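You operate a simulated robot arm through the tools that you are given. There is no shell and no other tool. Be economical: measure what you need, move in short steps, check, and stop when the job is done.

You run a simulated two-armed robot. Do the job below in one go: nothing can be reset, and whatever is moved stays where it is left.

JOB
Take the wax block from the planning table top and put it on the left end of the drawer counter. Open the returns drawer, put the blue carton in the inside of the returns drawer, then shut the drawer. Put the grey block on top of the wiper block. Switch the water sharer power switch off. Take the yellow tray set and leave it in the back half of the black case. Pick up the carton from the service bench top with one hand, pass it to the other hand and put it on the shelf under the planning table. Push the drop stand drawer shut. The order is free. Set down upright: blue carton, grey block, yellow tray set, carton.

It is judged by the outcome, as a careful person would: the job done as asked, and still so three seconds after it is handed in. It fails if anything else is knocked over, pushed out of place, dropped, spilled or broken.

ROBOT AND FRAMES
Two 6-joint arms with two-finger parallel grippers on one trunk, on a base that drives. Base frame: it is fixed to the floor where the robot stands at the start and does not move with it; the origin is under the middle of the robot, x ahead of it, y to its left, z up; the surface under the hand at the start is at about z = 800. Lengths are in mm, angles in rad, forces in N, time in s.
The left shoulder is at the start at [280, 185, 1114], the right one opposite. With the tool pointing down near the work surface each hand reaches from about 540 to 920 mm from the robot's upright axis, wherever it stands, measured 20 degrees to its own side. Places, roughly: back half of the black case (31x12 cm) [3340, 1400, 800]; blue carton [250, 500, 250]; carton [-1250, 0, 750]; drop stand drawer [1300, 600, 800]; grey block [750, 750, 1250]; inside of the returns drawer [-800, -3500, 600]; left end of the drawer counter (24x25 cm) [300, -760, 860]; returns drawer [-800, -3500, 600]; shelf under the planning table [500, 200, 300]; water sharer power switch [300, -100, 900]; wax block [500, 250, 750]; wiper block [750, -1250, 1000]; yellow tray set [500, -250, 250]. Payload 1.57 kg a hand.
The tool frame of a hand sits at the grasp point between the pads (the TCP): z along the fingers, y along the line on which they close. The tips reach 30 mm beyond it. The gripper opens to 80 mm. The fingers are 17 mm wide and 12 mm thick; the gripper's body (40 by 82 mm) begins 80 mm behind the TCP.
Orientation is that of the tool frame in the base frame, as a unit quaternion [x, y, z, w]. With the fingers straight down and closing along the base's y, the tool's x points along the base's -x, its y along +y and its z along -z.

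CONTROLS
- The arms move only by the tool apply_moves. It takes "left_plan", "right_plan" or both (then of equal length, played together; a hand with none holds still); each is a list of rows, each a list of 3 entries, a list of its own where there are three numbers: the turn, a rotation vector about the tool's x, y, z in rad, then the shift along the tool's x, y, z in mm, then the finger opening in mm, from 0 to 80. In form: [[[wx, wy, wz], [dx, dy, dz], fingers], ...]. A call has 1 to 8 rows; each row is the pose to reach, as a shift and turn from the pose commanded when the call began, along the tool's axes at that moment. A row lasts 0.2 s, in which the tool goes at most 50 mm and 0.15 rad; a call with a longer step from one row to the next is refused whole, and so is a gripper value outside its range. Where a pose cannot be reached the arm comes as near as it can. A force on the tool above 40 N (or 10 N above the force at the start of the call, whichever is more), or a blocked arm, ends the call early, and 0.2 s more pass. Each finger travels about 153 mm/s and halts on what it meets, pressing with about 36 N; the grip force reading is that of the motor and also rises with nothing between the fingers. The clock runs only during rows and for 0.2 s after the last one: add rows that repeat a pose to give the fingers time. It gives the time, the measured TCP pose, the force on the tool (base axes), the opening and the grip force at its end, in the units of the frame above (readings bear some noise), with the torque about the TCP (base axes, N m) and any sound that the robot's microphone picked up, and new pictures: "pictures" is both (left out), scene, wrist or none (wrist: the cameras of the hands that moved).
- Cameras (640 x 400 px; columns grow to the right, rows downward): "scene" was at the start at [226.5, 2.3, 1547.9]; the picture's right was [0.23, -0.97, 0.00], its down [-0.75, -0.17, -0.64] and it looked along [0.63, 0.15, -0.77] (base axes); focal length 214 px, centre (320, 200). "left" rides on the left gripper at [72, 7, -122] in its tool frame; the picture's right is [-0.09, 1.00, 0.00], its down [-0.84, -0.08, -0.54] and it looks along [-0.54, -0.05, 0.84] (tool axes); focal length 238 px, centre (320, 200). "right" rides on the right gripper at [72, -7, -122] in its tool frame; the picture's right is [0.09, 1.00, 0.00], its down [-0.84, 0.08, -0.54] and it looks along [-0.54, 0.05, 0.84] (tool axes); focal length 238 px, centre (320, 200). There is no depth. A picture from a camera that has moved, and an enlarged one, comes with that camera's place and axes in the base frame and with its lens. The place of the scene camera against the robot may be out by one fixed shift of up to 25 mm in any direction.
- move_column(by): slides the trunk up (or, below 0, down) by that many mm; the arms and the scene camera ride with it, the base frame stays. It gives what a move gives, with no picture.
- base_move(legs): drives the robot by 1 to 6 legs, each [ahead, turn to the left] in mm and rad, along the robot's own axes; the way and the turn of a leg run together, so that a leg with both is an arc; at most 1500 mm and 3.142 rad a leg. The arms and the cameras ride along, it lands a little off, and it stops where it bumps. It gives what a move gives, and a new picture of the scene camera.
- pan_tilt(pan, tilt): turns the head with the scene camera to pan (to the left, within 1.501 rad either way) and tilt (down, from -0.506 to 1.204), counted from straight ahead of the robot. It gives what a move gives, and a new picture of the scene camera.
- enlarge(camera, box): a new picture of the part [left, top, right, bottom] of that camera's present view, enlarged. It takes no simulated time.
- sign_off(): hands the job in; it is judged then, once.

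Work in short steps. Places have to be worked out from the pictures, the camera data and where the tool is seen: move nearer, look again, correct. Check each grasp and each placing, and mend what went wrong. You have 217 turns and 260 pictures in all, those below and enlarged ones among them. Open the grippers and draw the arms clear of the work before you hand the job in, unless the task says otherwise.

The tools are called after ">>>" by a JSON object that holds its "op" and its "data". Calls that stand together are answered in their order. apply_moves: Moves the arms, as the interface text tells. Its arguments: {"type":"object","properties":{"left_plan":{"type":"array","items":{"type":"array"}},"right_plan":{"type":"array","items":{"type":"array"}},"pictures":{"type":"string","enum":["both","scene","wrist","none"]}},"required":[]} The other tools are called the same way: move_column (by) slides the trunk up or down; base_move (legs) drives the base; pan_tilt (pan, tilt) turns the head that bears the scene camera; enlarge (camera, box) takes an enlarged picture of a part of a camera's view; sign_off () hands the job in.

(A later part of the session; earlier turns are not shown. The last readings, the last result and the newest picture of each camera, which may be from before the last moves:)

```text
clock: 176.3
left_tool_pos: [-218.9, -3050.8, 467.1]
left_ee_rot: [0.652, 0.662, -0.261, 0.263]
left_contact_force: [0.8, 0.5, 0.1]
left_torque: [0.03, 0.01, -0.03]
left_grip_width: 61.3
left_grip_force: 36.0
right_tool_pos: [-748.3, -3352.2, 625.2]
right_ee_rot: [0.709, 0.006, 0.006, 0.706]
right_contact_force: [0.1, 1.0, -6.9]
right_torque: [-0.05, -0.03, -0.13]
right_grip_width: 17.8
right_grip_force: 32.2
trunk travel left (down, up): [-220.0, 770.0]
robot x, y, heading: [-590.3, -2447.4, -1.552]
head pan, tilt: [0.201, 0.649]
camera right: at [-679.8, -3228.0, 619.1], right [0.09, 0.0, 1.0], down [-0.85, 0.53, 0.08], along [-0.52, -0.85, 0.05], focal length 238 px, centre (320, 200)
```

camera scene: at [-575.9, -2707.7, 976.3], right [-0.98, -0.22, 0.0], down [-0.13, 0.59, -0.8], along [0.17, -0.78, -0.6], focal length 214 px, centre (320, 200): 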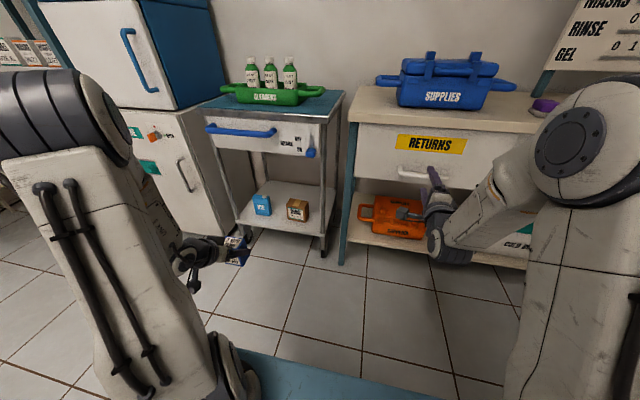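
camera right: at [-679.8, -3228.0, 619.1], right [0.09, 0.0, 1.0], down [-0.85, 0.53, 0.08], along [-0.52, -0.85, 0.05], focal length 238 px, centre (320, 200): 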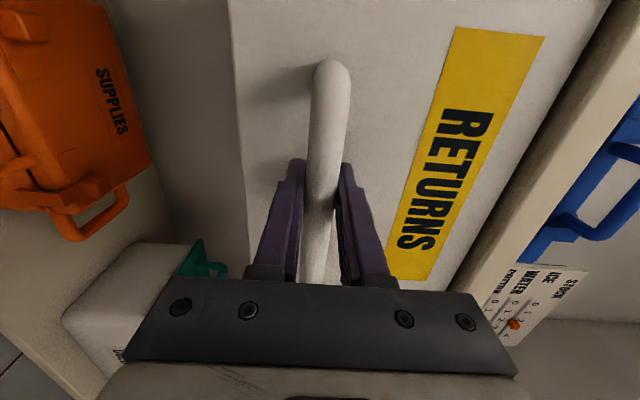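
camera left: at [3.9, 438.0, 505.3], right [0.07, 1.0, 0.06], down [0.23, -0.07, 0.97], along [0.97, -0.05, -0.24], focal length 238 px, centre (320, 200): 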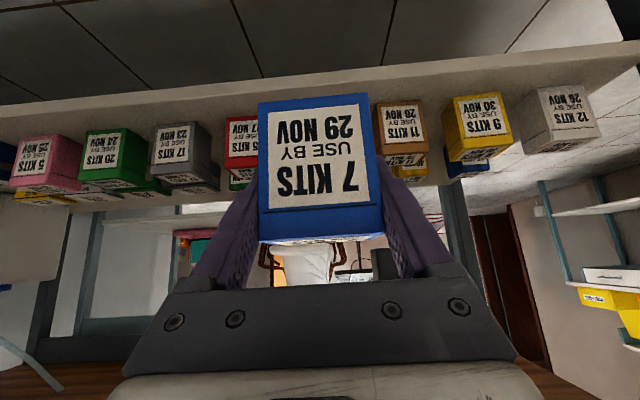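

Grip on the bar (17.8 mm). I pull 100 mm with the arm first.

>>> {"op": "apply_moves", "data": {"right_plan": [[[0, 0, 0], [0, 0, -25], 5], [[0, 0, 0], [0, 0, -50], 5], [[0, 0, 0], [0, 0, -75], 5], [[0, 0, 0], [0, 0, -100], 5]], "pictures": "scene"}}

```text
clock: 177.3
left_tool_pos: [-218.6, -3050.5, 466.2]
left_ee_rot: [0.652, 0.662, -0.261, 0.262]
left_contact_force: [0.7, -0.5, -1.1]
left_torque: [0.0, 0.01, -0.03]
left_grip_width: 61.1
left_grip_force: 35.8
right_tool_pos: [-748.9, -3251.9, 625.4]
right_ee_rot: [0.708, 0.006, 0.007, 0.706]
right_contact_force: [4.3, -0.2, -4.3]
right_torque: [0.02, -0.02, 0.78]
right_grip_width: 17.9
right_grip_force: 32.7
trunk travel left (down, up): [-220.0, 770.0]
robot x, y, heading: [-588.6, -2450.3, -1.553]
head pan, tilt: [0.201, 0.649]
camera scene: at [-576.0, -2707.7, 976.2], right [-0.98, -0.22, 0.0], down [-0.13, 0.59, -0.8], along [0.17, -0.78, -0.6], focal length 214 px, centre (320, 200)
```

scene: 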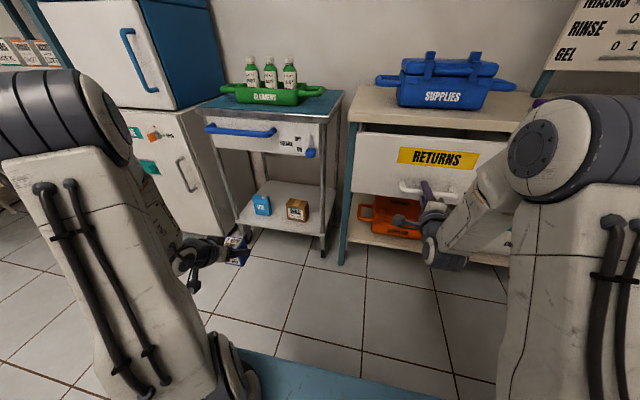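

The drawer slides. I pull further by backing the base 150 mm.

>>> {"op": "base_move", "data": {"legs": [[-150, 0]]}}

>>> {"op": "pan_tilt", "data": {"pan": -0.1, "tilt": 0.75}}

```text
clock: 178.7
left_tool_pos: [-225.0, -2903.2, 467.4]
left_ee_rot: [0.654, 0.66, -0.262, 0.262]
left_contact_force: [0.0, 0.4, -0.7]
left_torque: [-0.01, -0.02, 0.0]
left_grip_width: 61.0
left_grip_force: 36.4
right_tool_pos: [-760.1, -3100.4, 624.8]
right_ee_rot: [0.707, 0.001, 0.001, 0.707]
right_contact_force: [-16.5, 0.9, -3.5]
right_torque: [0.0, 0.1, 0.93]
right_grip_width: 17.9
right_grip_force: 32.5
trunk travel left (down, up): [-220.0, 770.0]
robot x, y, heading: [-591.9, -2299.0, -1.553]
head pan, tilt: [0.201, 0.649]
camera scene: at [-580.8, -2557.5, 976.3], right [-0.98, -0.21, 0.0], down [-0.13, 0.59, -0.8], along [0.17, -0.78, -0.6], focal length 214 px, centre (320, 200)
```

scene: 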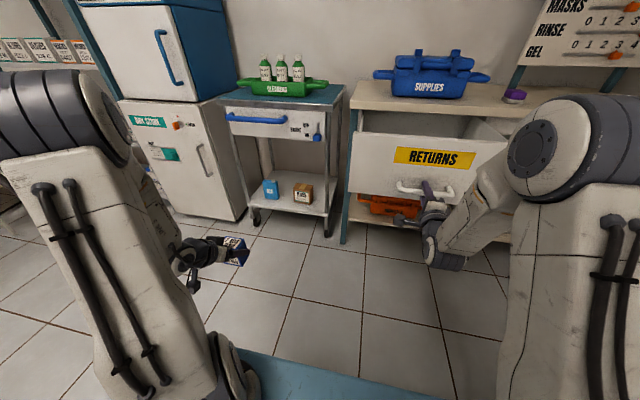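

```text
clock: 179.5
left_tool_pos: [-225.6, -2902.3, 465.4]
left_ee_rot: [0.654, 0.66, -0.262, 0.262]
left_contact_force: [0.5, 0.5, -0.8]
left_torque: [0.01, 0.01, 0.02]
left_grip_width: 61.5
left_grip_force: 35.9
right_tool_pos: [-760.3, -3100.6, 623.9]
right_ee_rot: [0.708, 0.001, 0.0, 0.706]
right_contact_force: [-1.2, 0.5, -1.4]
right_torque: [0.03, 0.03, -0.43]
right_grip_width: 17.5
right_grip_force: 32.4
trunk travel left (down, up): [-220.0, 770.0]
robot x, y, heading: [-591.1, -2295.2, -1.56]
head pan, tilt: [-0.099, 0.75]
camera scene: at [-606.0, -2555.2, 967.7], right [-1.0, 0.09, 0.0], down [0.06, 0.68, -0.73], along [-0.06, -0.73, -0.68], focal length 214 px, centre (320, 200)
```

scene: 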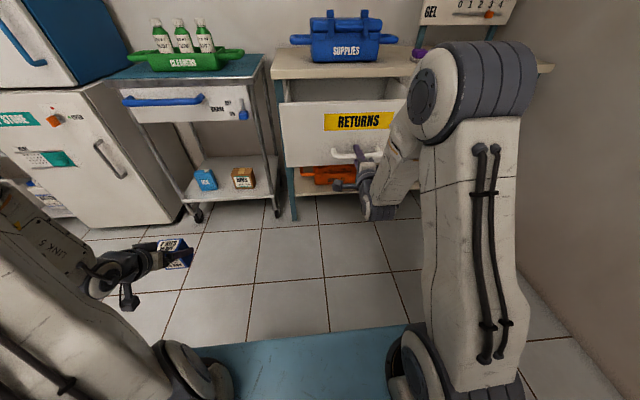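

Drawer is open 250 mm. I pull another 50 mm, then release the handle.

>>> {"op": "base_move", "data": {"legs": [[-50, 0]]}}

>>> {"op": "apply_moves", "data": {"right_plan": [[[0, 0, 0], [0, 0, 0], 30], [[0, 0, 0], [0, 0, 0], 55], [[0, 0, 0], [0, 0, -30], 60], [[0, 0, 0], [0, 0, -70], 60], [[0, 0, 0], [0, 0, -100], 60]], "pictures": "scene"}}

```text
clock: 180.4
left_tool_pos: [-225.5, -2852.7, 465.6]
left_ee_rot: [0.653, 0.661, -0.262, 0.262]
left_contact_force: [-0.6, 0.7, -0.4]
left_torque: [-0.01, -0.04, -0.02]
left_grip_width: 61.1
left_grip_force: 36.3
right_tool_pos: [-759.8, -3051.3, 624.5]
right_ee_rot: [0.707, 0.001, 0.001, 0.707]
right_contact_force: [-6.6, -31.4, -4.4]
right_torque: [-0.02, 0.24, 0.12]
right_grip_width: 17.7
right_grip_force: 32.1
trunk travel left (down, up): [-220.0, 770.0]
robot x, y, heading: [-592.4, -2249.2, -1.556]
head pan, tilt: [-0.099, 0.75]
camera scene: at [-606.5, -2505.5, 967.5], right [-1.0, 0.09, 0.0], down [0.06, 0.68, -0.73], along [-0.06, -0.73, -0.68], focal length 214 px, centre (320, 200)
```

scene: 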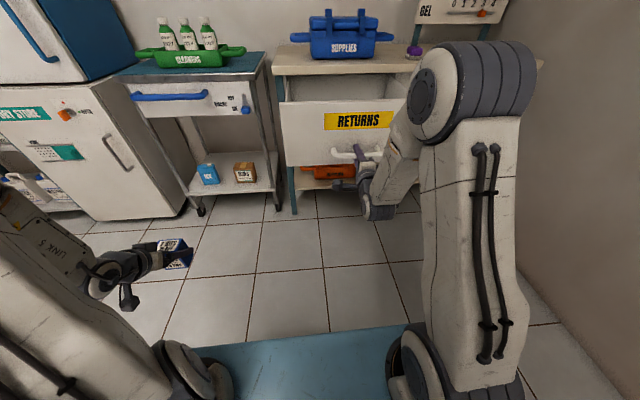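

```text
clock: 181.6
left_tool_pos: [-223.4, -2851.2, 467.2]
left_ee_rot: [0.653, 0.661, -0.262, 0.263]
left_contact_force: [0.7, 0.2, -0.4]
left_torque: [0.01, 0.0, -0.04]
left_grip_width: 61.3
left_grip_force: 36.6
right_tool_pos: [-753.6, -3001.4, 620.8]
right_ee_rot: [0.706, 0.0, 0.001, 0.708]
right_contact_force: [-0.3, -0.3, 0.4]
right_torque: [0.03, -0.03, 0.0]
right_grip_width: 60.0
right_grip_force: 0.0
right hand out of reach, approached as far as the arm can: row 4, 5
trunk travel left (down, up): [-220.0, 770.0]
robot x, y, heading: [-596.1, -2248.8, -1.562]
head pan, tilt: [-0.099, 0.75]
camera scene: at [-606.4, -2504.7, 967.7], right [-1.0, 0.09, 0.0], down [0.06, 0.68, -0.73], along [-0.06, -0.73, -0.68], focal length 214 px, centre (320, 200)
```

scene: 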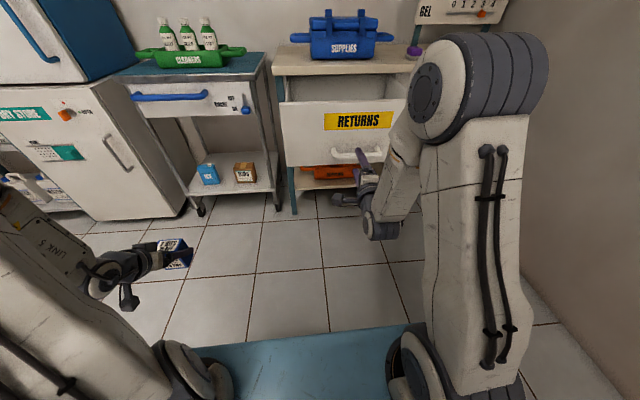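

The drawer is at its stop, handle released. I back a little, raise the trunk, and reposition so that the left hand with the carton is over the drawer.

>>> {"op": "base_move", "data": {"legs": [[-60, 0]]}}

>>> {"op": "move_column", "data": {"by": 380}}

>>> {"op": "base_move", "data": {"legs": [[0, -0.2], [260, 0], [0, -0.12]]}}

```text
clock: 182.6
left_tool_pos: [-225.6, -2791.9, 465.7]
left_ee_rot: [0.653, 0.661, -0.262, 0.262]
left_contact_force: [0.7, -0.1, 0.3]
left_torque: [-0.04, 0.02, 0.02]
left_grip_width: 61.3
left_grip_force: 36.3
right_tool_pos: [-755.3, -2941.7, 621.2]
right_ee_rot: [0.707, 0.001, 0.002, 0.707]
right_contact_force: [0.4, 0.3, 0.7]
right_torque: [0.0, 0.03, -0.02]
right_grip_width: 60.1
right_grip_force: 0.1
trunk travel left (down, up): [-220.0, 770.0]
robot x, y, heading: [-594.5, -2187.8, -1.563]
head pan, tilt: [-0.099, 0.75]
camera scene: at [-607.2, -2445.6, 967.7], right [-1.0, 0.09, 0.0], down [0.06, 0.68, -0.73], along [-0.06, -0.73, -0.68], focal length 214 px, centre (320, 200)
```

scene: 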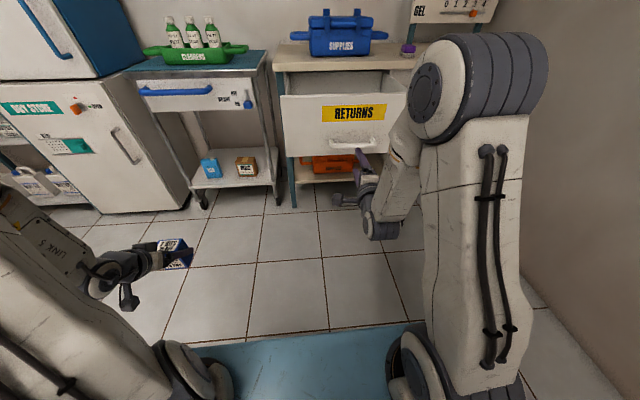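

```text
clock: 186.2
left_tool_pos: [-225.2, -2793.3, 846.2]
left_ee_rot: [0.652, 0.661, -0.261, 0.263]
left_contact_force: [0.2, -0.1, 0.1]
left_torque: [0.03, -0.01, 0.02]
left_grip_width: 61.1
left_grip_force: 35.8
right_tool_pos: [-754.4, -2942.3, 999.8]
right_ee_rot: [0.708, 0.0, 0.001, 0.707]
right_contact_force: [0.7, 0.4, -0.4]
right_torque: [-0.02, 0.01, 0.0]
right_grip_width: 60.0
right_grip_force: 0.2
trunk travel left (down, up): [-600.0, 390.0]
robot x, y, heading: [-594.5, -2187.3, -1.557]
head pan, tilt: [-0.099, 0.75]
```

```text
clock: 189.4
left_tool_pos: [-480.2, -3133.2, 847.1]
left_ee_rot: [0.749, 0.549, -0.3, 0.217]
left_contact_force: [-0.2, 0.3, -1.1]
left_torque: [-0.02, -0.01, 0.01]
left_grip_width: 61.1
left_grip_force: 35.8
right_tool_pos: [-1029.4, -3110.7, 1001.3]
right_ee_rot: [0.698, -0.112, -0.111, 0.698]
right_contact_force: [-0.6, -0.7, 0.0]
right_torque: [-0.01, -0.03, -0.02]
right_grip_width: 60.3
right_grip_force: 0.1
trunk travel left (down, up): [-600.0, 390.0]
robot x, y, heading: [-639.5, -2444.7, -1.873]
head pan, tilt: [-0.099, 0.75]
camera scene: at [-729.5, -2688.3, 1347.7], right [-0.92, 0.39, 0.0], down [0.27, 0.63, -0.73], along [-0.29, -0.67, -0.68], focal length 214 px, centre (320, 200)
```

scene: 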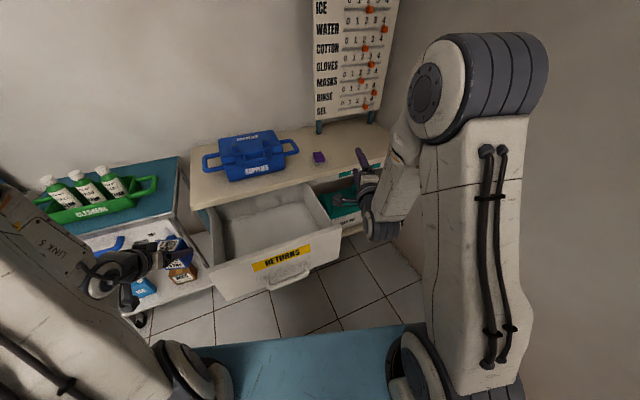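

Clear view into the open drawer. I move the left hand with the carton over the drawer (about (-750,-3290)) while staying high.

>>> {"op": "apply_moves", "data": {"left_plan": [[[0, 0, 0], [-24, -30, 23], 48], [[0, 0, 0], [-48, -60, 45], 48], [[0, 0, 0], [-72, -90, 68], 48], [[0, 0, 0], [-95, -121, 91], 48], [[0, 0, 0], [-119, -151, 113], 48], [[0, 0, 0], [-143, -181, 136], 48], [[0, 0, 0], [-167, -211, 158], 48]], "pictures": "both"}}

```text
clock: 191.0
left_tool_pos: [-684.8, -3299.5, 844.1]
left_ee_rot: [0.75, 0.548, -0.301, 0.214]
left_contact_force: [0.1, -0.1, -0.2]
left_torque: [0.02, -0.01, 0.0]
left_grip_width: 61.2
left_grip_force: 35.9
left hand out of reach, approached as far as the arm can: row 5, 6, 7
right_tool_pos: [-1028.9, -3111.5, 999.5]
right_ee_rot: [0.698, -0.112, -0.111, 0.698]
right_contact_force: [0.2, 0.4, 0.3]
right_torque: [0.02, 0.02, -0.02]
right_grip_width: 60.2
right_grip_force: 0.1
trunk travel left (down, up): [-600.0, 390.0]
robot x, y, heading: [-637.2, -2446.2, -1.875]
head pan, tilt: [-0.099, 0.75]
camera scene: at [-729.6, -2688.2, 1347.7], right [-0.92, 0.39, 0.0], down [0.27, 0.63, -0.73], along [-0.29, -0.67, -0.68], focal length 214 px, centre (320, 200)
camera left: at [-634.5, -3173.5, 883.1], right [0.93, -0.37, 0.05], down [-0.14, -0.2, 0.97], along [-0.35, -0.91, -0.24], focal length 238 px, centre (320, 200)
```

scene: 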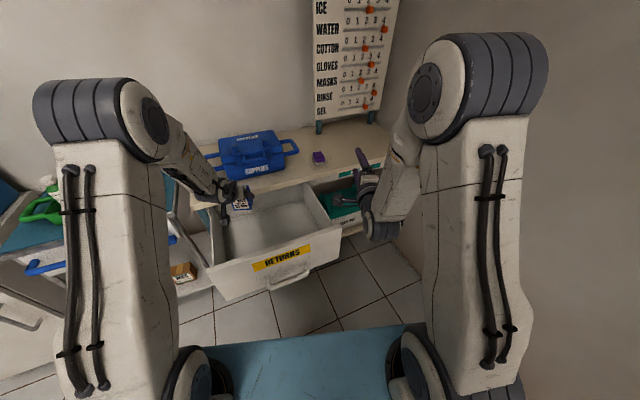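
left: 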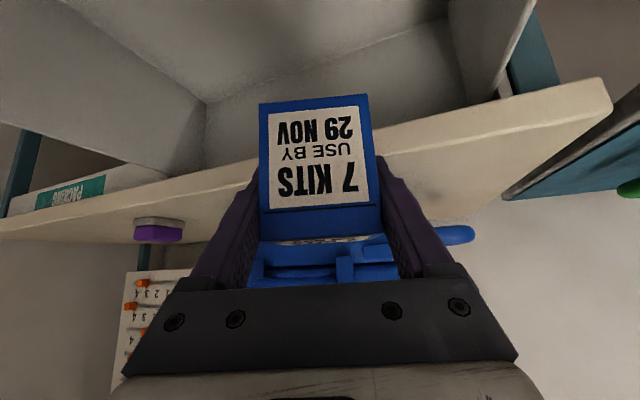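

The arm's inward limit stops at x≈-685, but this is still inside the drawer. I lower 130 mm straight down and check.

>>> {"op": "apply_moves", "data": {"left_plan": [[[0, 0, 0], [23, 0, 24], 48], [[0, 0, 0], [46, 0, 48], 48], [[0, 0, 0], [69, 0, 73], 48], [[0, 0, 0], [90, 0, 94], 48]], "pictures": "both"}}

>>> {"op": "enlarge", "data": {"camera": "scene", "box": [160, 150, 384, 290]}}

```text
clock: 192.0
left_tool_pos: [-660.2, -3308.0, 715.2]
left_ee_rot: [0.752, 0.546, -0.306, 0.207]
left_contact_force: [0.0, -0.4, 0.2]
left_torque: [0.02, -0.01, 0.04]
left_grip_width: 61.2
left_grip_force: 36.2
left hand out of reach, approached as far as the arm can: row 1, 2, 3, 4
right_tool_pos: [-1029.2, -3111.3, 1001.5]
right_ee_rot: [0.698, -0.11, -0.112, 0.698]
right_contact_force: [-0.4, 0.2, -0.5]
right_torque: [0.05, 0.01, -0.06]
right_grip_width: 60.0
right_grip_force: 0.1
trunk travel left (down, up): [-600.0, 390.0]
robot x, y, heading: [-644.1, -2445.0, -1.875]
head pan, tilt: [-0.099, 0.75]
camera scene: at [-729.6, -2688.1, 1347.8], right [-0.92, 0.39, 0.0], down [0.27, 0.63, -0.73], along [-0.29, -0.67, -0.68], focal length 214 px, centre (320, 200)
camera left: at [-607.9, -3181.4, 755.3], right [0.92, -0.38, 0.04], down [-0.13, -0.21, 0.97], along [-0.36, -0.9, -0.24], focal length 238 px, centre (320, 200)
```

scene: 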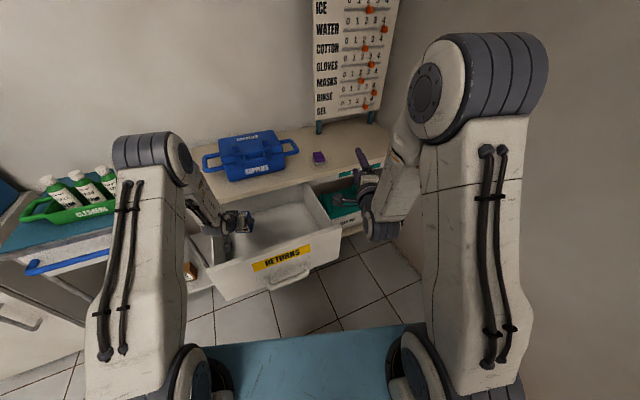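
left: 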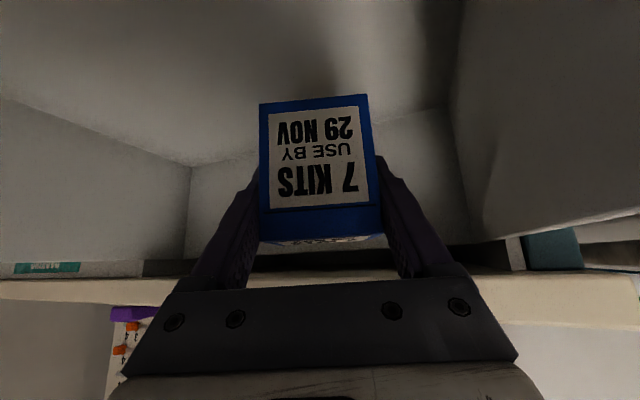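

```text
2.86 times, centred on (272, 220) of scene
camera zoom: at [-729.6, -2688.1, 1347.8], right [-0.92, 0.39, 0.0], down [0.27, 0.63, -0.73], along [-0.29, -0.67, -0.68], focal length 613 px, centre (457, 143)
```

zoom: 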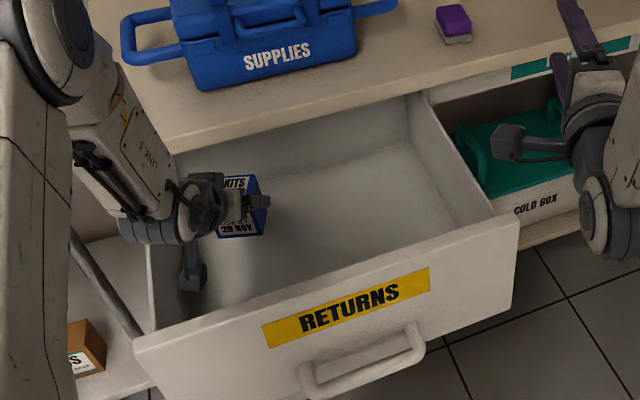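

The reach limit drags the hand left toward the drawer wall. I turn the base slightly right (-0.09), which moves the hand about 75 mm toward the middle.

>>> {"op": "base_move", "data": {"legs": [[0, -0.09]]}}

>>> {"op": "enlarge", "data": {"camera": "scene", "box": [160, 150, 384, 290]}}

```text
clock: 192.9
left_tool_pos: [-735.8, -3301.4, 715.1]
left_ee_rot: [0.777, 0.511, -0.314, 0.192]
left_contact_force: [-0.2, 0.2, -1.0]
left_torque: [-0.01, -0.02, 0.02]
left_grip_width: 61.4
left_grip_force: 35.8
right_tool_pos: [-1086.0, -3073.9, 1000.7]
right_ee_rot: [0.692, -0.143, -0.143, 0.693]
right_contact_force: [-0.2, -0.4, 0.0]
right_torque: [0.03, 0.01, -0.02]
right_grip_width: 60.0
right_grip_force: 0.1
trunk travel left (down, up): [-600.0, 390.0]
robot x, y, heading: [-640.3, -2445.0, -1.965]
head pan, tilt: [-0.099, 0.75]
camera scene: at [-749.6, -2680.3, 1347.7], right [-0.88, 0.47, 0.0], down [0.32, 0.6, -0.73], along [-0.35, -0.64, -0.68], focal length 214 px, centre (320, 200)
```

scene: 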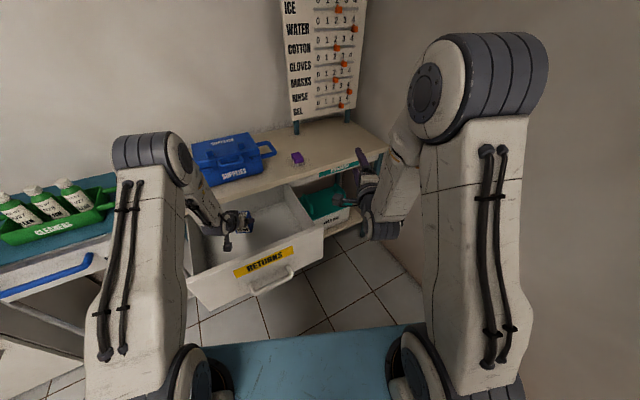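

```text
2.86 times, centred on (272, 220) of scene
camera zoom: at [-749.6, -2680.3, 1347.7], right [-0.88, 0.47, 0.0], down [0.32, 0.6, -0.73], along [-0.35, -0.64, -0.68], focal length 613 px, centre (457, 143)
```

zoom: 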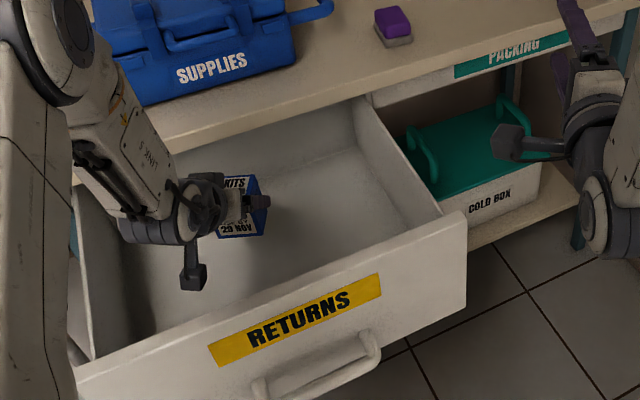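

Now the carton is mid-drawer. I lower in steps until it touches the drawer floor.

>>> {"op": "apply_moves", "data": {"left_plan": [[[0, 0, 0], [14, 0, 14.5], 48], [[0, 0, 0], [24, 0, 25], 48], [[0, 0, 0], [31, 0, 33], 48], [[0, 0, 0], [38, 0, 40], 48], [[0, 0, 0], [45, 0, 47], 48], [[0, 0, 0], [50, 0, 53], 48], [[0, 0, 0], [55, 0, 58], 48], [[0, 0, 0], [60, 0, 63], 48]], "pictures": "wrist"}}

```text
clock: 194.7
left_tool_pos: [-739.8, -3313.3, 637.1]
left_ee_rot: [0.773, 0.512, -0.324, 0.189]
left_contact_force: [4.2, 0.2, 35.2]
left_torque: [-0.34, -1.21, 0.22]
left_grip_width: 61.6
left_grip_force: 36.4
left hand out of reach, approached as far as the arm can: row 3, 4, 5, 6, 7, 8
right_tool_pos: [-1086.1, -3073.6, 1001.9]
right_ee_rot: [0.692, -0.142, -0.143, 0.693]
right_contact_force: [-0.8, 0.2, 0.3]
right_torque: [-0.02, 0.02, 0.0]
right_grip_width: 60.2
right_grip_force: 0.0
trunk travel left (down, up): [-600.0, 390.0]
robot x, y, heading: [-642.7, -2446.9, -1.964]
head pan, tilt: [-0.099, 0.75]
camera left: at [-676.9, -3192.6, 674.5], right [0.89, -0.46, 0.03], down [-0.13, -0.19, 0.97], along [-0.45, -0.87, -0.23], focal length 238 px, centre (320, 200)
```

left: 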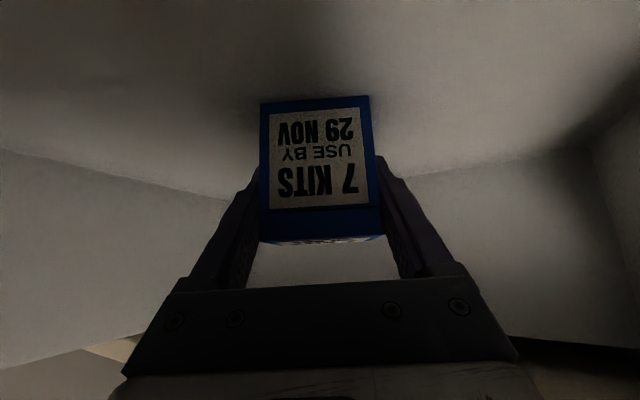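

Touchdown on the drawer floor (35 N). I unload a little, open wide, and withdraw along the tool axis.

>>> {"op": "apply_moves", "data": {"left_plan": [[[0, 0, 0], [-2, 0, -2], 48], [[0, 0, 0], [-2, 0, -2], 70], [[0, 0, 0], [-2, 0, -2], 80], [[0, 0, 0], [-2, 0, -2], 80], [[0, 0, 0], [-4, 0, -30], 80], [[0, 0, 0], [-10, 0, -70], 80], [[0, 0, 0], [-20, 0, -115], 80]], "pictures": "both"}}

```text
clock: 196.3
left_tool_pos: [-724.3, -3261.0, 734.6]
left_ee_rot: [0.774, 0.519, -0.315, 0.182]
left_contact_force: [0.5, 0.5, 0.8]
left_torque: [-0.01, -0.01, 0.01]
left_grip_width: 80.3
left_grip_force: 0.0
left hand out of reach, approached as far as the arm can: row 1, 2, 3, 4, 5, 6, 7
right_tool_pos: [-1087.0, -3074.8, 999.9]
right_ee_rot: [0.693, -0.142, -0.142, 0.692]
right_contact_force: [-0.7, 0.2, -1.2]
right_torque: [0.02, -0.01, 0.02]
right_grip_width: 59.7
right_grip_force: 0.2
trunk travel left (down, up): [-600.0, 390.0]
robot x, y, heading: [-640.3, -2442.4, -1.963]
head pan, tilt: [-0.099, 0.75]
camera scene: at [-749.9, -2680.5, 1347.6], right [-0.88, 0.47, 0.0], down [0.32, 0.6, -0.73], along [-0.35, -0.64, -0.68], focal length 214 px, centre (320, 200)
camera left: at [-663.0, -3139.7, 774.8], right [0.89, -0.46, 0.02], down [-0.13, -0.21, 0.97], along [-0.44, -0.86, -0.25], focal length 238 px, centre (320, 200)
```

scene: 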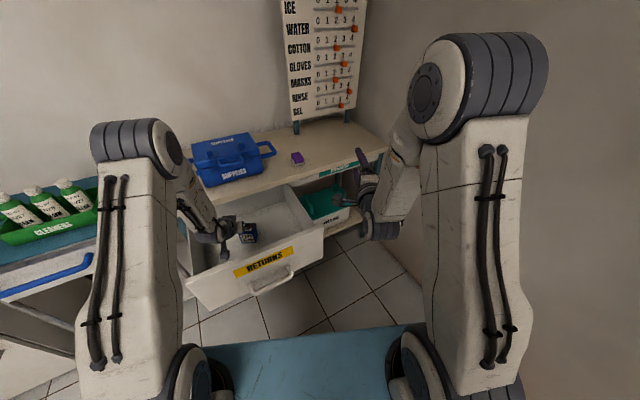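
left: 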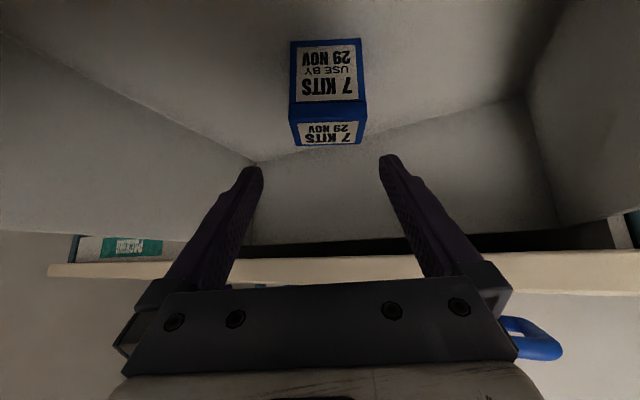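

The blue carton stands upright in the drawer. I lift and draw the left arm back, then reposition the base for pushing the drawer with the right hand.

>>> {"op": "apply_moves", "data": {"left_plan": [[[0, 0, 0], [-31, 0, -33], 80], [[0, 0, 0], [-62, 0, -66], 80], [[0, 0, 0], [-58, 0, -113], 80], [[0, 0, 0], [-54, 0, -160], 80], [[0, 0, 0], [-50, 0, -207], 80], [[0, 0, 0], [-46, 0, -254], 80], [[0, 0, 0], [-43, 0, -301], 80], [[0, 0, 0], [-40, 0, -348], 80]], "right_plan": [[[0, 0, 0], [0, 0, 0], 40], [[0, 0, 0], [0, 0, 0], 20], [[0, 0, 0], [0, 0, 0], 0], [[0, 0, 0], [0, 0, 0], 0], [[0, 0, 0], [0, 0, 0], 0], [[0, 0, 0], [0, 0, 0], 0], [[0, 0, 0], [0, 0, 0], 0], [[0, 0, 0], [0, 0, 0], 0]], "pictures": "none"}}

>>> {"op": "base_move", "data": {"legs": [[-250, 0], [0, 0.4]]}}

>>> {"op": "move_column", "data": {"by": -310}}

```text
clock: 198.1
left_tool_pos: [-632.1, -3094.0, 1008.6]
left_ee_rot: [0.777, 0.513, -0.312, 0.191]
left_contact_force: [0.1, -0.1, 0.7]
left_torque: [-0.04, 0.01, -0.01]
left_grip_width: 80.2
left_grip_force: 0.1
left hand out of reach, approached as far as the arm can: row 7, 8
right_tool_pos: [-1087.2, -3074.6, 1001.2]
right_ee_rot: [0.692, -0.142, -0.142, 0.693]
right_contact_force: [-0.6, -0.3, 0.4]
right_torque: [0.02, -0.02, 0.04]
right_grip_width: 0.2
right_grip_force: 21.1
trunk travel left (down, up): [-600.0, 390.0]
robot x, y, heading: [-640.6, -2442.7, -1.962]
head pan, tilt: [-0.099, 0.75]
```

```text
clock: 201.2
left_tool_pos: [-285.5, -2805.9, 1008.4]
left_ee_rot: [0.661, 0.654, -0.27, 0.249]
left_contact_force: [-0.9, -0.4, -0.2]
left_torque: [-0.02, -0.02, -0.01]
left_grip_width: 80.1
left_grip_force: 0.2
right_tool_pos: [-712.2, -2960.0, 999.7]
right_ee_rot: [0.707, -0.004, -0.004, 0.707]
right_contact_force: [-0.9, -0.2, 0.3]
right_torque: [0.0, -0.01, 0.02]
right_grip_width: 0.2
right_grip_force: 21.0
trunk travel left (down, up): [-600.0, 390.0]
robot x, y, heading: [-543.8, -2205.6, -1.571]
head pan, tilt: [-0.099, 0.75]
camera scene: at [-557.7, -2464.6, 1347.7], right [-1.0, 0.1, 0.0], down [0.07, 0.68, -0.73], along [-0.07, -0.73, -0.68], focal length 214 px, centre (320, 200)
```

scene: 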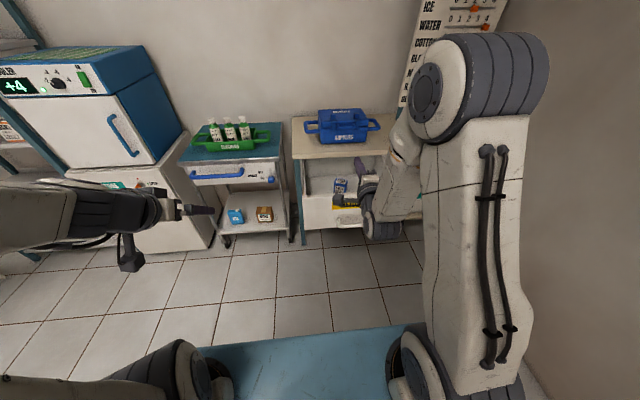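

```text
clock: 204.2
left_tool_pos: [-284.3, -2805.0, 697.8]
left_ee_rot: [0.662, 0.655, -0.269, 0.248]
left_contact_force: [-0.2, 0.1, 0.6]
left_torque: [0.0, -0.02, -0.03]
left_grip_width: 79.9
left_grip_force: 0.1
right_tool_pos: [-712.0, -2959.4, 689.7]
right_ee_rot: [0.706, -0.003, -0.004, 0.708]
right_contact_force: [0.3, -0.3, 0.2]
right_torque: [0.01, -0.02, -0.02]
right_grip_width: 0.0
right_grip_force: 21.2
trunk travel left (down, up): [-290.0, 700.0]
robot x, y, heading: [-540.5, -2207.0, -1.57]
head pan, tilt: [-0.099, 0.75]
```

Right fist is at the label height ahead of the drawer face. I drive forward to push the drawer in by most of the way.

>>> {"op": "base_move", "data": {"legs": [[270, 0]]}}

```text
clock: 206.1
left_tool_pos: [-288.4, -3075.9, 698.1]
left_ee_rot: [0.662, 0.654, -0.269, 0.249]
left_contact_force: [0.5, 0.0, 0.5]
left_torque: [0.01, 0.02, -0.02]
left_grip_width: 80.2
left_grip_force: 0.0
right_tool_pos: [-715.0, -3229.4, 689.4]
right_ee_rot: [0.706, -0.005, -0.005, 0.708]
right_contact_force: [-1.0, -0.2, 0.3]
right_torque: [-0.06, -0.02, 0.0]
right_grip_width: 0.0
right_grip_force: 21.7
trunk travel left (down, up): [-290.0, 700.0]
robot x, y, heading: [-543.6, -2475.8, -1.57]
head pan, tilt: [-0.099, 0.75]
camera scene: at [-558.6, -2734.2, 1037.7], right [-0.99, 0.1, 0.0], down [0.07, 0.68, -0.73], along [-0.07, -0.73, -0.68], focal length 214 px, centre (320, 200)
```

scene: 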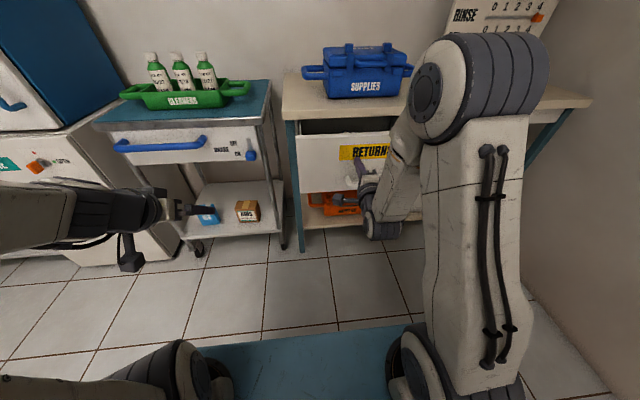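

The drawer is being pushed in. I finish with the arm, extending until it stops.

>>> {"op": "apply_moves", "data": {"right_plan": [[[0, 0, 0], [0, 0, 25], 0], [[0, 0, 0], [0, 0, 50], 0], [[0, 0, 0], [0, 0, 75], 0], [[0, 0, 0], [0, 0, 100], 0], [[0, 0, 0], [0, 0, 125], 0], [[0, 0, 0], [0, 0, 145], 0], [[0, 0, 0], [0, 0, 160], 0]], "pictures": "scene"}}

```text
clock: 207.5
left_tool_pos: [-288.3, -3074.9, 698.9]
left_ee_rot: [0.663, 0.653, -0.271, 0.247]
left_contact_force: [0.0, 0.3, -1.1]
left_torque: [0.02, 0.02, 0.01]
left_grip_width: 80.1
left_grip_force: 0.0
right_tool_pos: [-719.9, -3358.1, 690.4]
right_ee_rot: [0.708, -0.004, -0.005, 0.707]
right_contact_force: [1.6, 21.1, 5.7]
right_torque: [-0.11, 0.03, 0.23]
right_grip_width: 0.0
right_grip_force: 21.4
trunk travel left (down, up): [-290.0, 700.0]
robot x, y, heading: [-543.0, -2475.7, -1.574]
head pan, tilt: [-0.099, 0.75]
stopped in row 6 (right hand): the force on the tool passed its limit at 81 N (the readings are from after the stop); the commanded pose is now the measured one
camera scene: at [-558.8, -2733.2, 1038.0], right [-0.99, 0.1, 0.0], down [0.07, 0.68, -0.73], along [-0.07, -0.73, -0.68], focal length 214 px, centre (320, 200)
```

scene: 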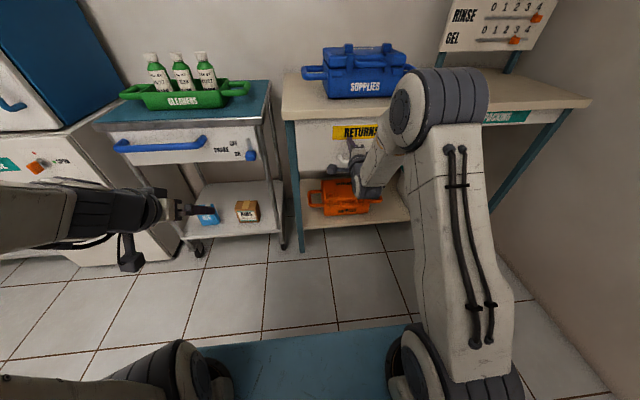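

Drawer is shut (same contact position as at first). I retract the right hand and turn it back while the left straightens to tool-down.

>>> {"op": "apply_moves", "data": {"right_plan": [[[0, 0, 0], [0, 0, -40], 0], [[0, 0, 0], [0, 0, -85], 0], [[0, 0, -0.15], [0, 0, -130], 20], [[0, 0, -0.3], [0, 0, -140], 40], [[0, 0, -0.45], [0, 0, -140], 60], [[0, 0, -0.6], [0, 0, -140], 80], [[0, 0, -0.75], [0, 0, -140], 80], [[0, 0, -0.9], [0, 0, -140], 80]], "left_plan": [[[0, 0, 0], [0, 0, 0], 80], [[0, 0.1, 0], [0, 0, -20], 80], [[0, 0.2, 0], [0, 0, -40], 80], [[0, 0.3, 0], [0, 0, -60], 80], [[0, 0.4, 0], [0, 0, -80], 80], [[0, 0.5, 0], [0, 0, -100], 80], [[0, 0.6, 0], [0, 0, -120], 80], [[0, 0.7, 0], [0, 0, -120], 80]], "pictures": "none"}}

>>> {"op": "base_move", "data": {"legs": [[-200, 0]]}}

>>> {"op": "apply_moves", "data": {"right_plan": [[[0, 0, -0.15], [0, 0, 0], 80], [[0, 0, -0.3], [0, 0, 0], 80], [[0, 0, -0.45], [0, 0, 0], 80], [[0, 0, -0.6], [0, 0, 0], 80], [[0, 0, -0.67], [0, 0, 0], 80]], "pictures": "none"}}

>>> {"op": "apply_moves", "data": {"right_plan": [[[0, 0.15, 0], [-10, 0, -15], 80], [[0, 0.3, 0], [-20, 0, -30], 80], [[0, 0.45, 0], [-30, 0, -45], 80], [[0, 0.6, 0], [-40, 0, -60], 80], [[0, 0.75, 0], [-50, 0, -75], 80], [[0, 0.9, 0], [-60, 0, -90], 80], [[0, 1.05, 0], [-70, 0, -105], 80], [[0, 1.2, 0], [-80, 0, -120], 80]], "pictures": "none"}}

>>> {"op": "move_column", "data": {"by": 400}}

```text
clock: 209.3
left_tool_pos: [-283.2, -2995.6, 786.7]
left_ee_rot: [0.715, 0.699, -0.025, 0.009]
left_contact_force: [0.2, -0.9, -0.1]
left_torque: [0.01, 0.0, -0.02]
left_grip_width: 80.0
left_grip_force: 0.0
left hand out of reach, approached as far as the arm can: row 2, 3, 4, 5, 6, 7
right_tool_pos: [-716.3, -3229.1, 687.5]
right_ee_rot: [0.639, 0.303, -0.313, 0.634]
right_contact_force: [-0.1, 0.5, -0.9]
right_torque: [0.01, 0.0, 0.0]
right_grip_width: 79.8
right_grip_force: 0.1
right hand out of reach, approached as far as the arm can: row 4, 5, 6, 7, 8
trunk travel left (down, up): [-290.0, 700.0]
robot x, y, heading: [-541.2, -2478.0, -1.577]
head pan, tilt: [-0.099, 0.75]
```

```text
clock: 210.9
left_tool_pos: [-283.2, -2793.5, 787.0]
left_ee_rot: [0.715, 0.698, -0.027, 0.009]
left_contact_force: [0.4, -0.6, 0.1]
left_torque: [-0.03, -0.02, 0.01]
left_grip_width: 79.8
left_grip_force: 0.1
right_tool_pos: [-716.4, -3026.7, 688.5]
right_ee_rot: [0.639, 0.303, -0.311, 0.635]
right_contact_force: [-0.1, 0.6, -0.4]
right_torque: [-0.03, -0.01, 0.0]
right_grip_width: 79.9
right_grip_force: 0.1
trunk travel left (down, up): [-290.0, 700.0]
robot x, y, heading: [-542.4, -2278.2, -1.575]
head pan, tilt: [-0.099, 0.75]
camera scene: at [-558.3, -2532.0, 1037.7], right [-0.99, 0.1, 0.0], down [0.07, 0.68, -0.73], along [-0.08, -0.73, -0.68], focal length 214 px, centre (320, 200)
```

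scene: 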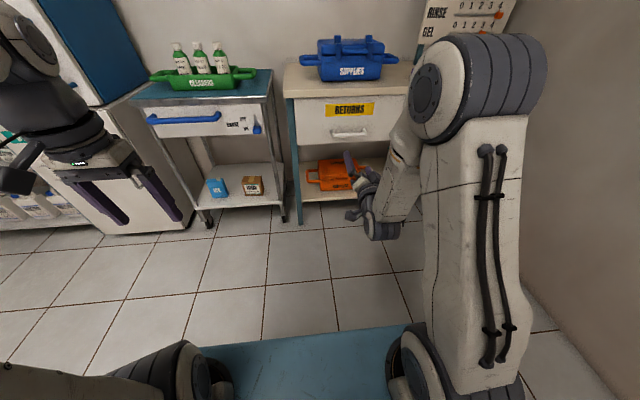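

```text
clock: 212.1
left_tool_pos: [-283.1, -2794.0, 786.6]
left_ee_rot: [0.716, 0.698, -0.027, 0.01]
left_contact_force: [0.3, -0.2, 0.6]
left_torque: [0.0, -0.02, 0.01]
left_grip_width: 80.0
left_grip_force: 0.1
right_tool_pos: [-715.9, -3027.4, 687.9]
right_ee_rot: [0.504, 0.497, -0.504, 0.496]
right_contact_force: [-0.2, 0.3, -1.0]
right_torque: [0.02, 0.0, -0.04]
right_grip_width: 80.1
right_grip_force: 0.1
trunk travel left (down, up): [-290.0, 700.0]
robot x, y, heading: [-540.0, -2275.4, -1.573]
head pan, tilt: [-0.099, 0.75]
```

```text
clock: 213.9
left_tool_pos: [-283.2, -2794.7, 787.7]
left_ee_rot: [0.716, 0.698, -0.026, 0.009]
left_contact_force: [-0.3, 0.1, 0.0]
left_torque: [-0.02, 0.02, 0.02]
left_grip_width: 80.1
left_grip_force: 0.1
right_tool_pos: [-715.5, -2906.7, 768.5]
right_ee_rot: [0.7, 0.69, -0.131, 0.129]
right_contact_force: [-0.7, 0.7, 0.0]
right_torque: [0.04, -0.04, -0.01]
right_grip_width: 79.9
right_grip_force: 0.1
right hand out of reach, approached as far as the arm can: row 1, 2, 5
trunk travel left (down, up): [-290.0, 700.0]
robot x, y, heading: [-541.1, -2275.2, -1.573]
head pan, tilt: [-0.099, 0.75]
```

```text
clock: 217.7
left_tool_pos: [-282.3, -2794.3, 1186.9]
left_ee_rot: [0.715, 0.698, -0.026, 0.008]
left_contact_force: [-0.1, -1.1, 0.7]
left_torque: [0.0, 0.0, -0.02]
left_grip_width: 80.1
left_grip_force: 0.1
right_tool_pos: [-714.7, -2906.8, 1168.9]
right_ee_rot: [0.7, 0.69, -0.13, 0.13]
right_contact_force: [0.3, 0.6, -0.2]
right_torque: [0.0, -0.02, 0.02]
right_grip_width: 80.4
right_grip_force: 0.1
trunk travel left (down, up): [-690.0, 300.0]
robot x, y, heading: [-538.8, -2277.1, -1.578]
head pan, tilt: [-0.099, 0.75]
```

The drawer is visibly closed. Now I drive to the service bench, facing it.

>>> {"op": "base_move", "data": {"legs": [[0, 1.54], [0, 1.535], [1400, 0], [780, 0], [0, 1.64]]}}

>>> {"op": "pan_tilt", "data": {"pan": 0, "tilt": 0.8}}

```text
clock: 240.0
left_tool_pos: [-880.2, -355.7, 1186.5]
left_ee_rot: [0.999, -0.015, -0.025, -0.013]
left_contact_force: [0.3, 0.1, 0.7]
left_torque: [-0.02, -0.01, 0.01]
left_grip_width: 80.1
left_grip_force: 0.1
right_tool_pos: [-992.2, 77.2, 1169.0]
right_ee_rot: [0.983, -0.01, -0.184, -0.001]
right_contact_force: [-0.3, 0.7, -0.1]
right_torque: [-0.01, 0.01, -0.02]
right_grip_width: 80.1
right_grip_force: 0.0
trunk travel left (down, up): [-690.0, 300.0]
robot x, y, heading: [-359.2, -102.4, 3.135]
head pan, tilt: [-0.099, 0.75]
camera scene: at [-609.9, -104.5, 1437.7], right [0.11, 0.99, 0.0], down [0.68, -0.07, -0.73], along [-0.73, 0.08, -0.68], focal length 214 px, centre (320, 200)
```

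scene: 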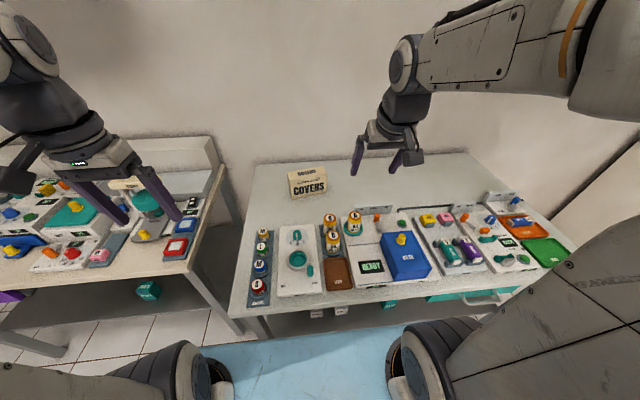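

```text
clock: 240.7
left_tool_pos: [-878.2, -355.8, 1187.5]
left_ee_rot: [1.0, -0.015, -0.025, -0.012]
left_contact_force: [0.3, 0.3, 0.4]
left_torque: [-0.02, -0.03, 0.03]
left_grip_width: 79.9
left_grip_force: 0.0
right_tool_pos: [-990.4, 77.7, 1170.0]
right_ee_rot: [0.983, -0.01, -0.183, 0.0]
right_contact_force: [0.2, -1.0, -0.4]
right_torque: [0.02, -0.02, 0.01]
right_grip_width: 80.1
right_grip_force: 0.0
trunk travel left (down, up): [-690.0, 300.0]
robot x, y, heading: [-357.1, -99.0, 3.136]
head pan, tilt: [0.0, 0.799]
camera scene: at [-608.2, -112.8, 1433.7], right [0.01, 1.0, 0.0], down [0.72, -0.01, -0.7], along [-0.7, 0.01, -0.72], focal length 214 px, centre (320, 200)
```

scene: 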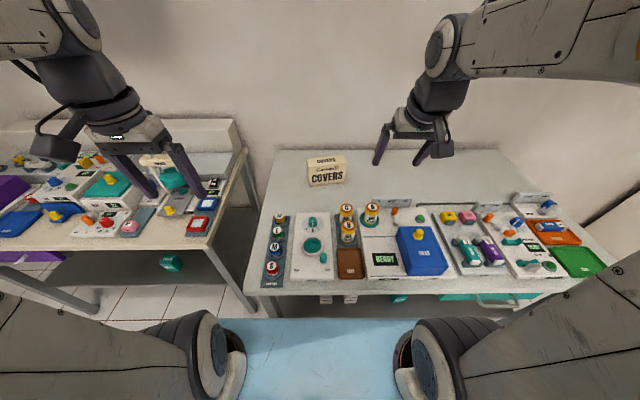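

The "COVERS" carton stands on the bench at about (-1350,-72). I zoom in.

>>> {"op": "enlarge", "data": {"camera": "scene", "box": [280, 140, 376, 200]}}

>>> {"op": "enlarge", "data": {"camera": "right", "box": [0, 0, 640, 400]}}

```text
6.67 times, centred on (328, 170) of scene
camera zoom: at [-608.2, -112.8, 1433.7], right [0.01, 1.0, 0.0], down [0.72, -0.01, -0.7], along [-0.7, 0.01, -0.72], focal length 1430 px, centre (267, 400)
```

zoom: 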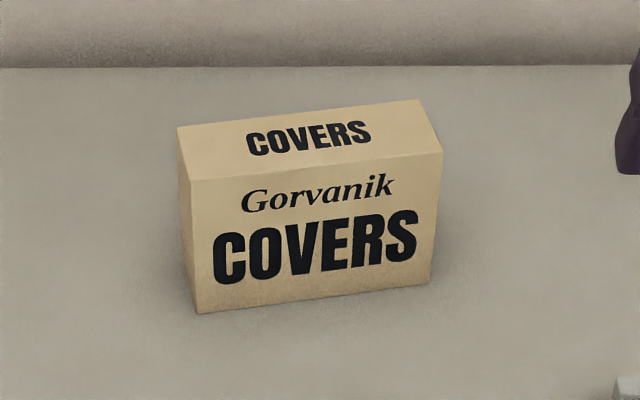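

```text
1.00 times, centred on (320, 200) of right (not enlarged: the box is as wide or as high as the picture)
camera zoom: at [-879.8, 83.8, 1256.8], right [0.07, -1.0, -0.03], down [-0.59, -0.06, 0.81], along [-0.81, -0.03, -0.59], focal length 238 px, centre (320, 200)
```

zoom: 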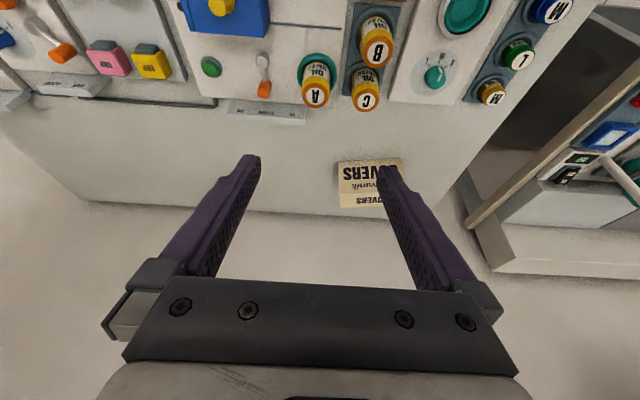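

Carton noted (≈158×52×105 mm). Its best shelf spot is where the yellow tray set stands now, so I fetch the yellow tray set first: turn around to the planning table.

>>> {"op": "base_move", "data": {"legs": [[0, 1.57], [0, 1.57], [-60, 0]]}}

>>> {"op": "apply_moves", "data": {"right_plan": [[[0, 0.12, 0], [0, 0, 0], 80], [[0, 0.24, 0], [0, 0, 0], 80], [[0, 0.37, 0], [0, 0, 0], 80]], "pictures": "none"}}

>>> {"op": "apply_moves", "data": {"right_plan": [[[0, 0, 0.14], [0, 0, 0], 80], [[0, 0, 0.28], [0, 0, 0], 80], [[0, 0, 0.42], [0, 0, 0], 80], [[0, 0, 0.56], [0, 0, 0], 80], [[0, 0, 0.7], [0, 0, 0], 80], [[0, 0, 0.84], [0, 0, 0], 80], [[0, 0, 0.98], [0, 0, 0], 80], [[0, 0, 1.12], [0, 0, 0], 80]], "pictures": "none"}}

>>> {"op": "apply_moves", "data": {"right_plan": [[[0, 0, 0.14], [0, 0, 0], 80], [[0, 0, 0.28], [0, 0, 0], 80], [[0, 0, 0.42], [0, 0, 0], 80], [[0, 0, 0.45], [0, 0, 0], 80]], "pictures": "none"}}

```text
clock: 249.3
left_tool_pos: [96.4, 167.6, 1186.6]
left_ee_rot: [0.004, 1.0, -0.012, 0.025]
left_contact_force: [-0.4, -0.6, -0.9]
left_torque: [0.02, 0.02, 0.02]
left_grip_width: 80.0
left_grip_force: 0.1
right_tool_pos: [217.1, -263.9, 1169.4]
right_ee_rot: [0.0, 0.983, 0.001, 0.184]
right_contact_force: [0.4, 0.1, 0.0]
right_torque: [0.03, 0.04, -0.01]
right_grip_width: 79.9
right_grip_force: 0.1
trunk travel left (down, up): [-690.0, 300.0]
robot x, y, heading: [-418.2, -102.5, 0.015]
head pan, tilt: [0.0, 0.799]
camera scene: at [-185.8, -112.1, 1433.6], right [0.02, -1.0, 0.0], down [-0.72, -0.01, -0.7], along [0.7, 0.01, -0.72], focal length 214 px, centre (320, 200)
```

scene: 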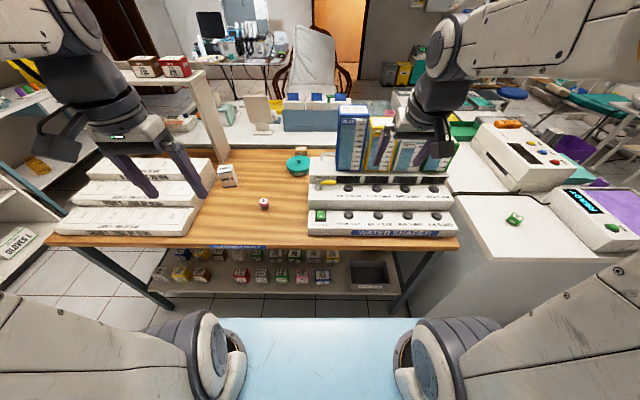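

```text
clock: 250.1
left_tool_pos: [97.1, 166.3, 1187.0]
left_ee_rot: [0.004, 1.0, -0.013, 0.026]
left_contact_force: [0.3, -0.1, -0.1]
left_torque: [-0.05, 0.0, 0.03]
left_grip_width: 80.2
left_grip_force: 0.0
right_tool_pos: [217.7, -264.7, 1169.0]
right_ee_rot: [-0.001, 1.0, 0.001, -0.001]
right_contact_force: [0.5, 0.0, 0.0]
right_torque: [-0.01, -0.05, 0.01]
right_grip_width: 79.8
right_grip_force: 0.1
trunk travel left (down, up): [-690.0, 300.0]
robot x, y, heading: [-419.3, -101.4, 0.015]
head pan, tilt: [0.0, 0.799]
```

```text
clock: 251.9
left_tool_pos: [96.3, 166.7, 1186.1]
left_ee_rot: [0.003, 1.0, -0.013, 0.026]
left_contact_force: [0.3, -0.6, -0.3]
left_torque: [0.01, -0.01, -0.02]
left_grip_width: 79.9
left_grip_force: 0.0
right_tool_pos: [218.8, -263.2, 1168.6]
right_ee_rot: [0.532, 0.847, 0.001, 0.0]
right_contact_force: [-0.3, 0.1, 0.6]
right_torque: [0.01, 0.0, -0.03]
right_grip_width: 80.2
right_grip_force: 0.1
trunk travel left (down, up): [-690.0, 300.0]
robot x, y, heading: [-417.8, -98.7, 0.013]
head pan, tilt: [0.0, 0.799]
```

```text
clock: 252.9
left_tool_pos: [96.6, 167.0, 1186.4]
left_ee_rot: [0.004, 1.0, -0.013, 0.026]
left_contact_force: [0.2, 0.2, 0.2]
left_torque: [0.02, 0.01, 0.03]
left_grip_width: 80.2
left_grip_force: 0.1
right_tool_pos: [218.4, -264.5, 1168.3]
right_ee_rot: [0.706, 0.708, 0.0, 0.0]
right_contact_force: [0.0, 0.2, 0.2]
right_torque: [0.0, 0.0, -0.03]
right_grip_width: 80.0
right_grip_force: 0.1
trunk travel left (down, up): [-690.0, 300.0]
robot x, y, heading: [-418.4, -99.2, 0.016]
head pan, tilt: [0.0, 0.799]
```

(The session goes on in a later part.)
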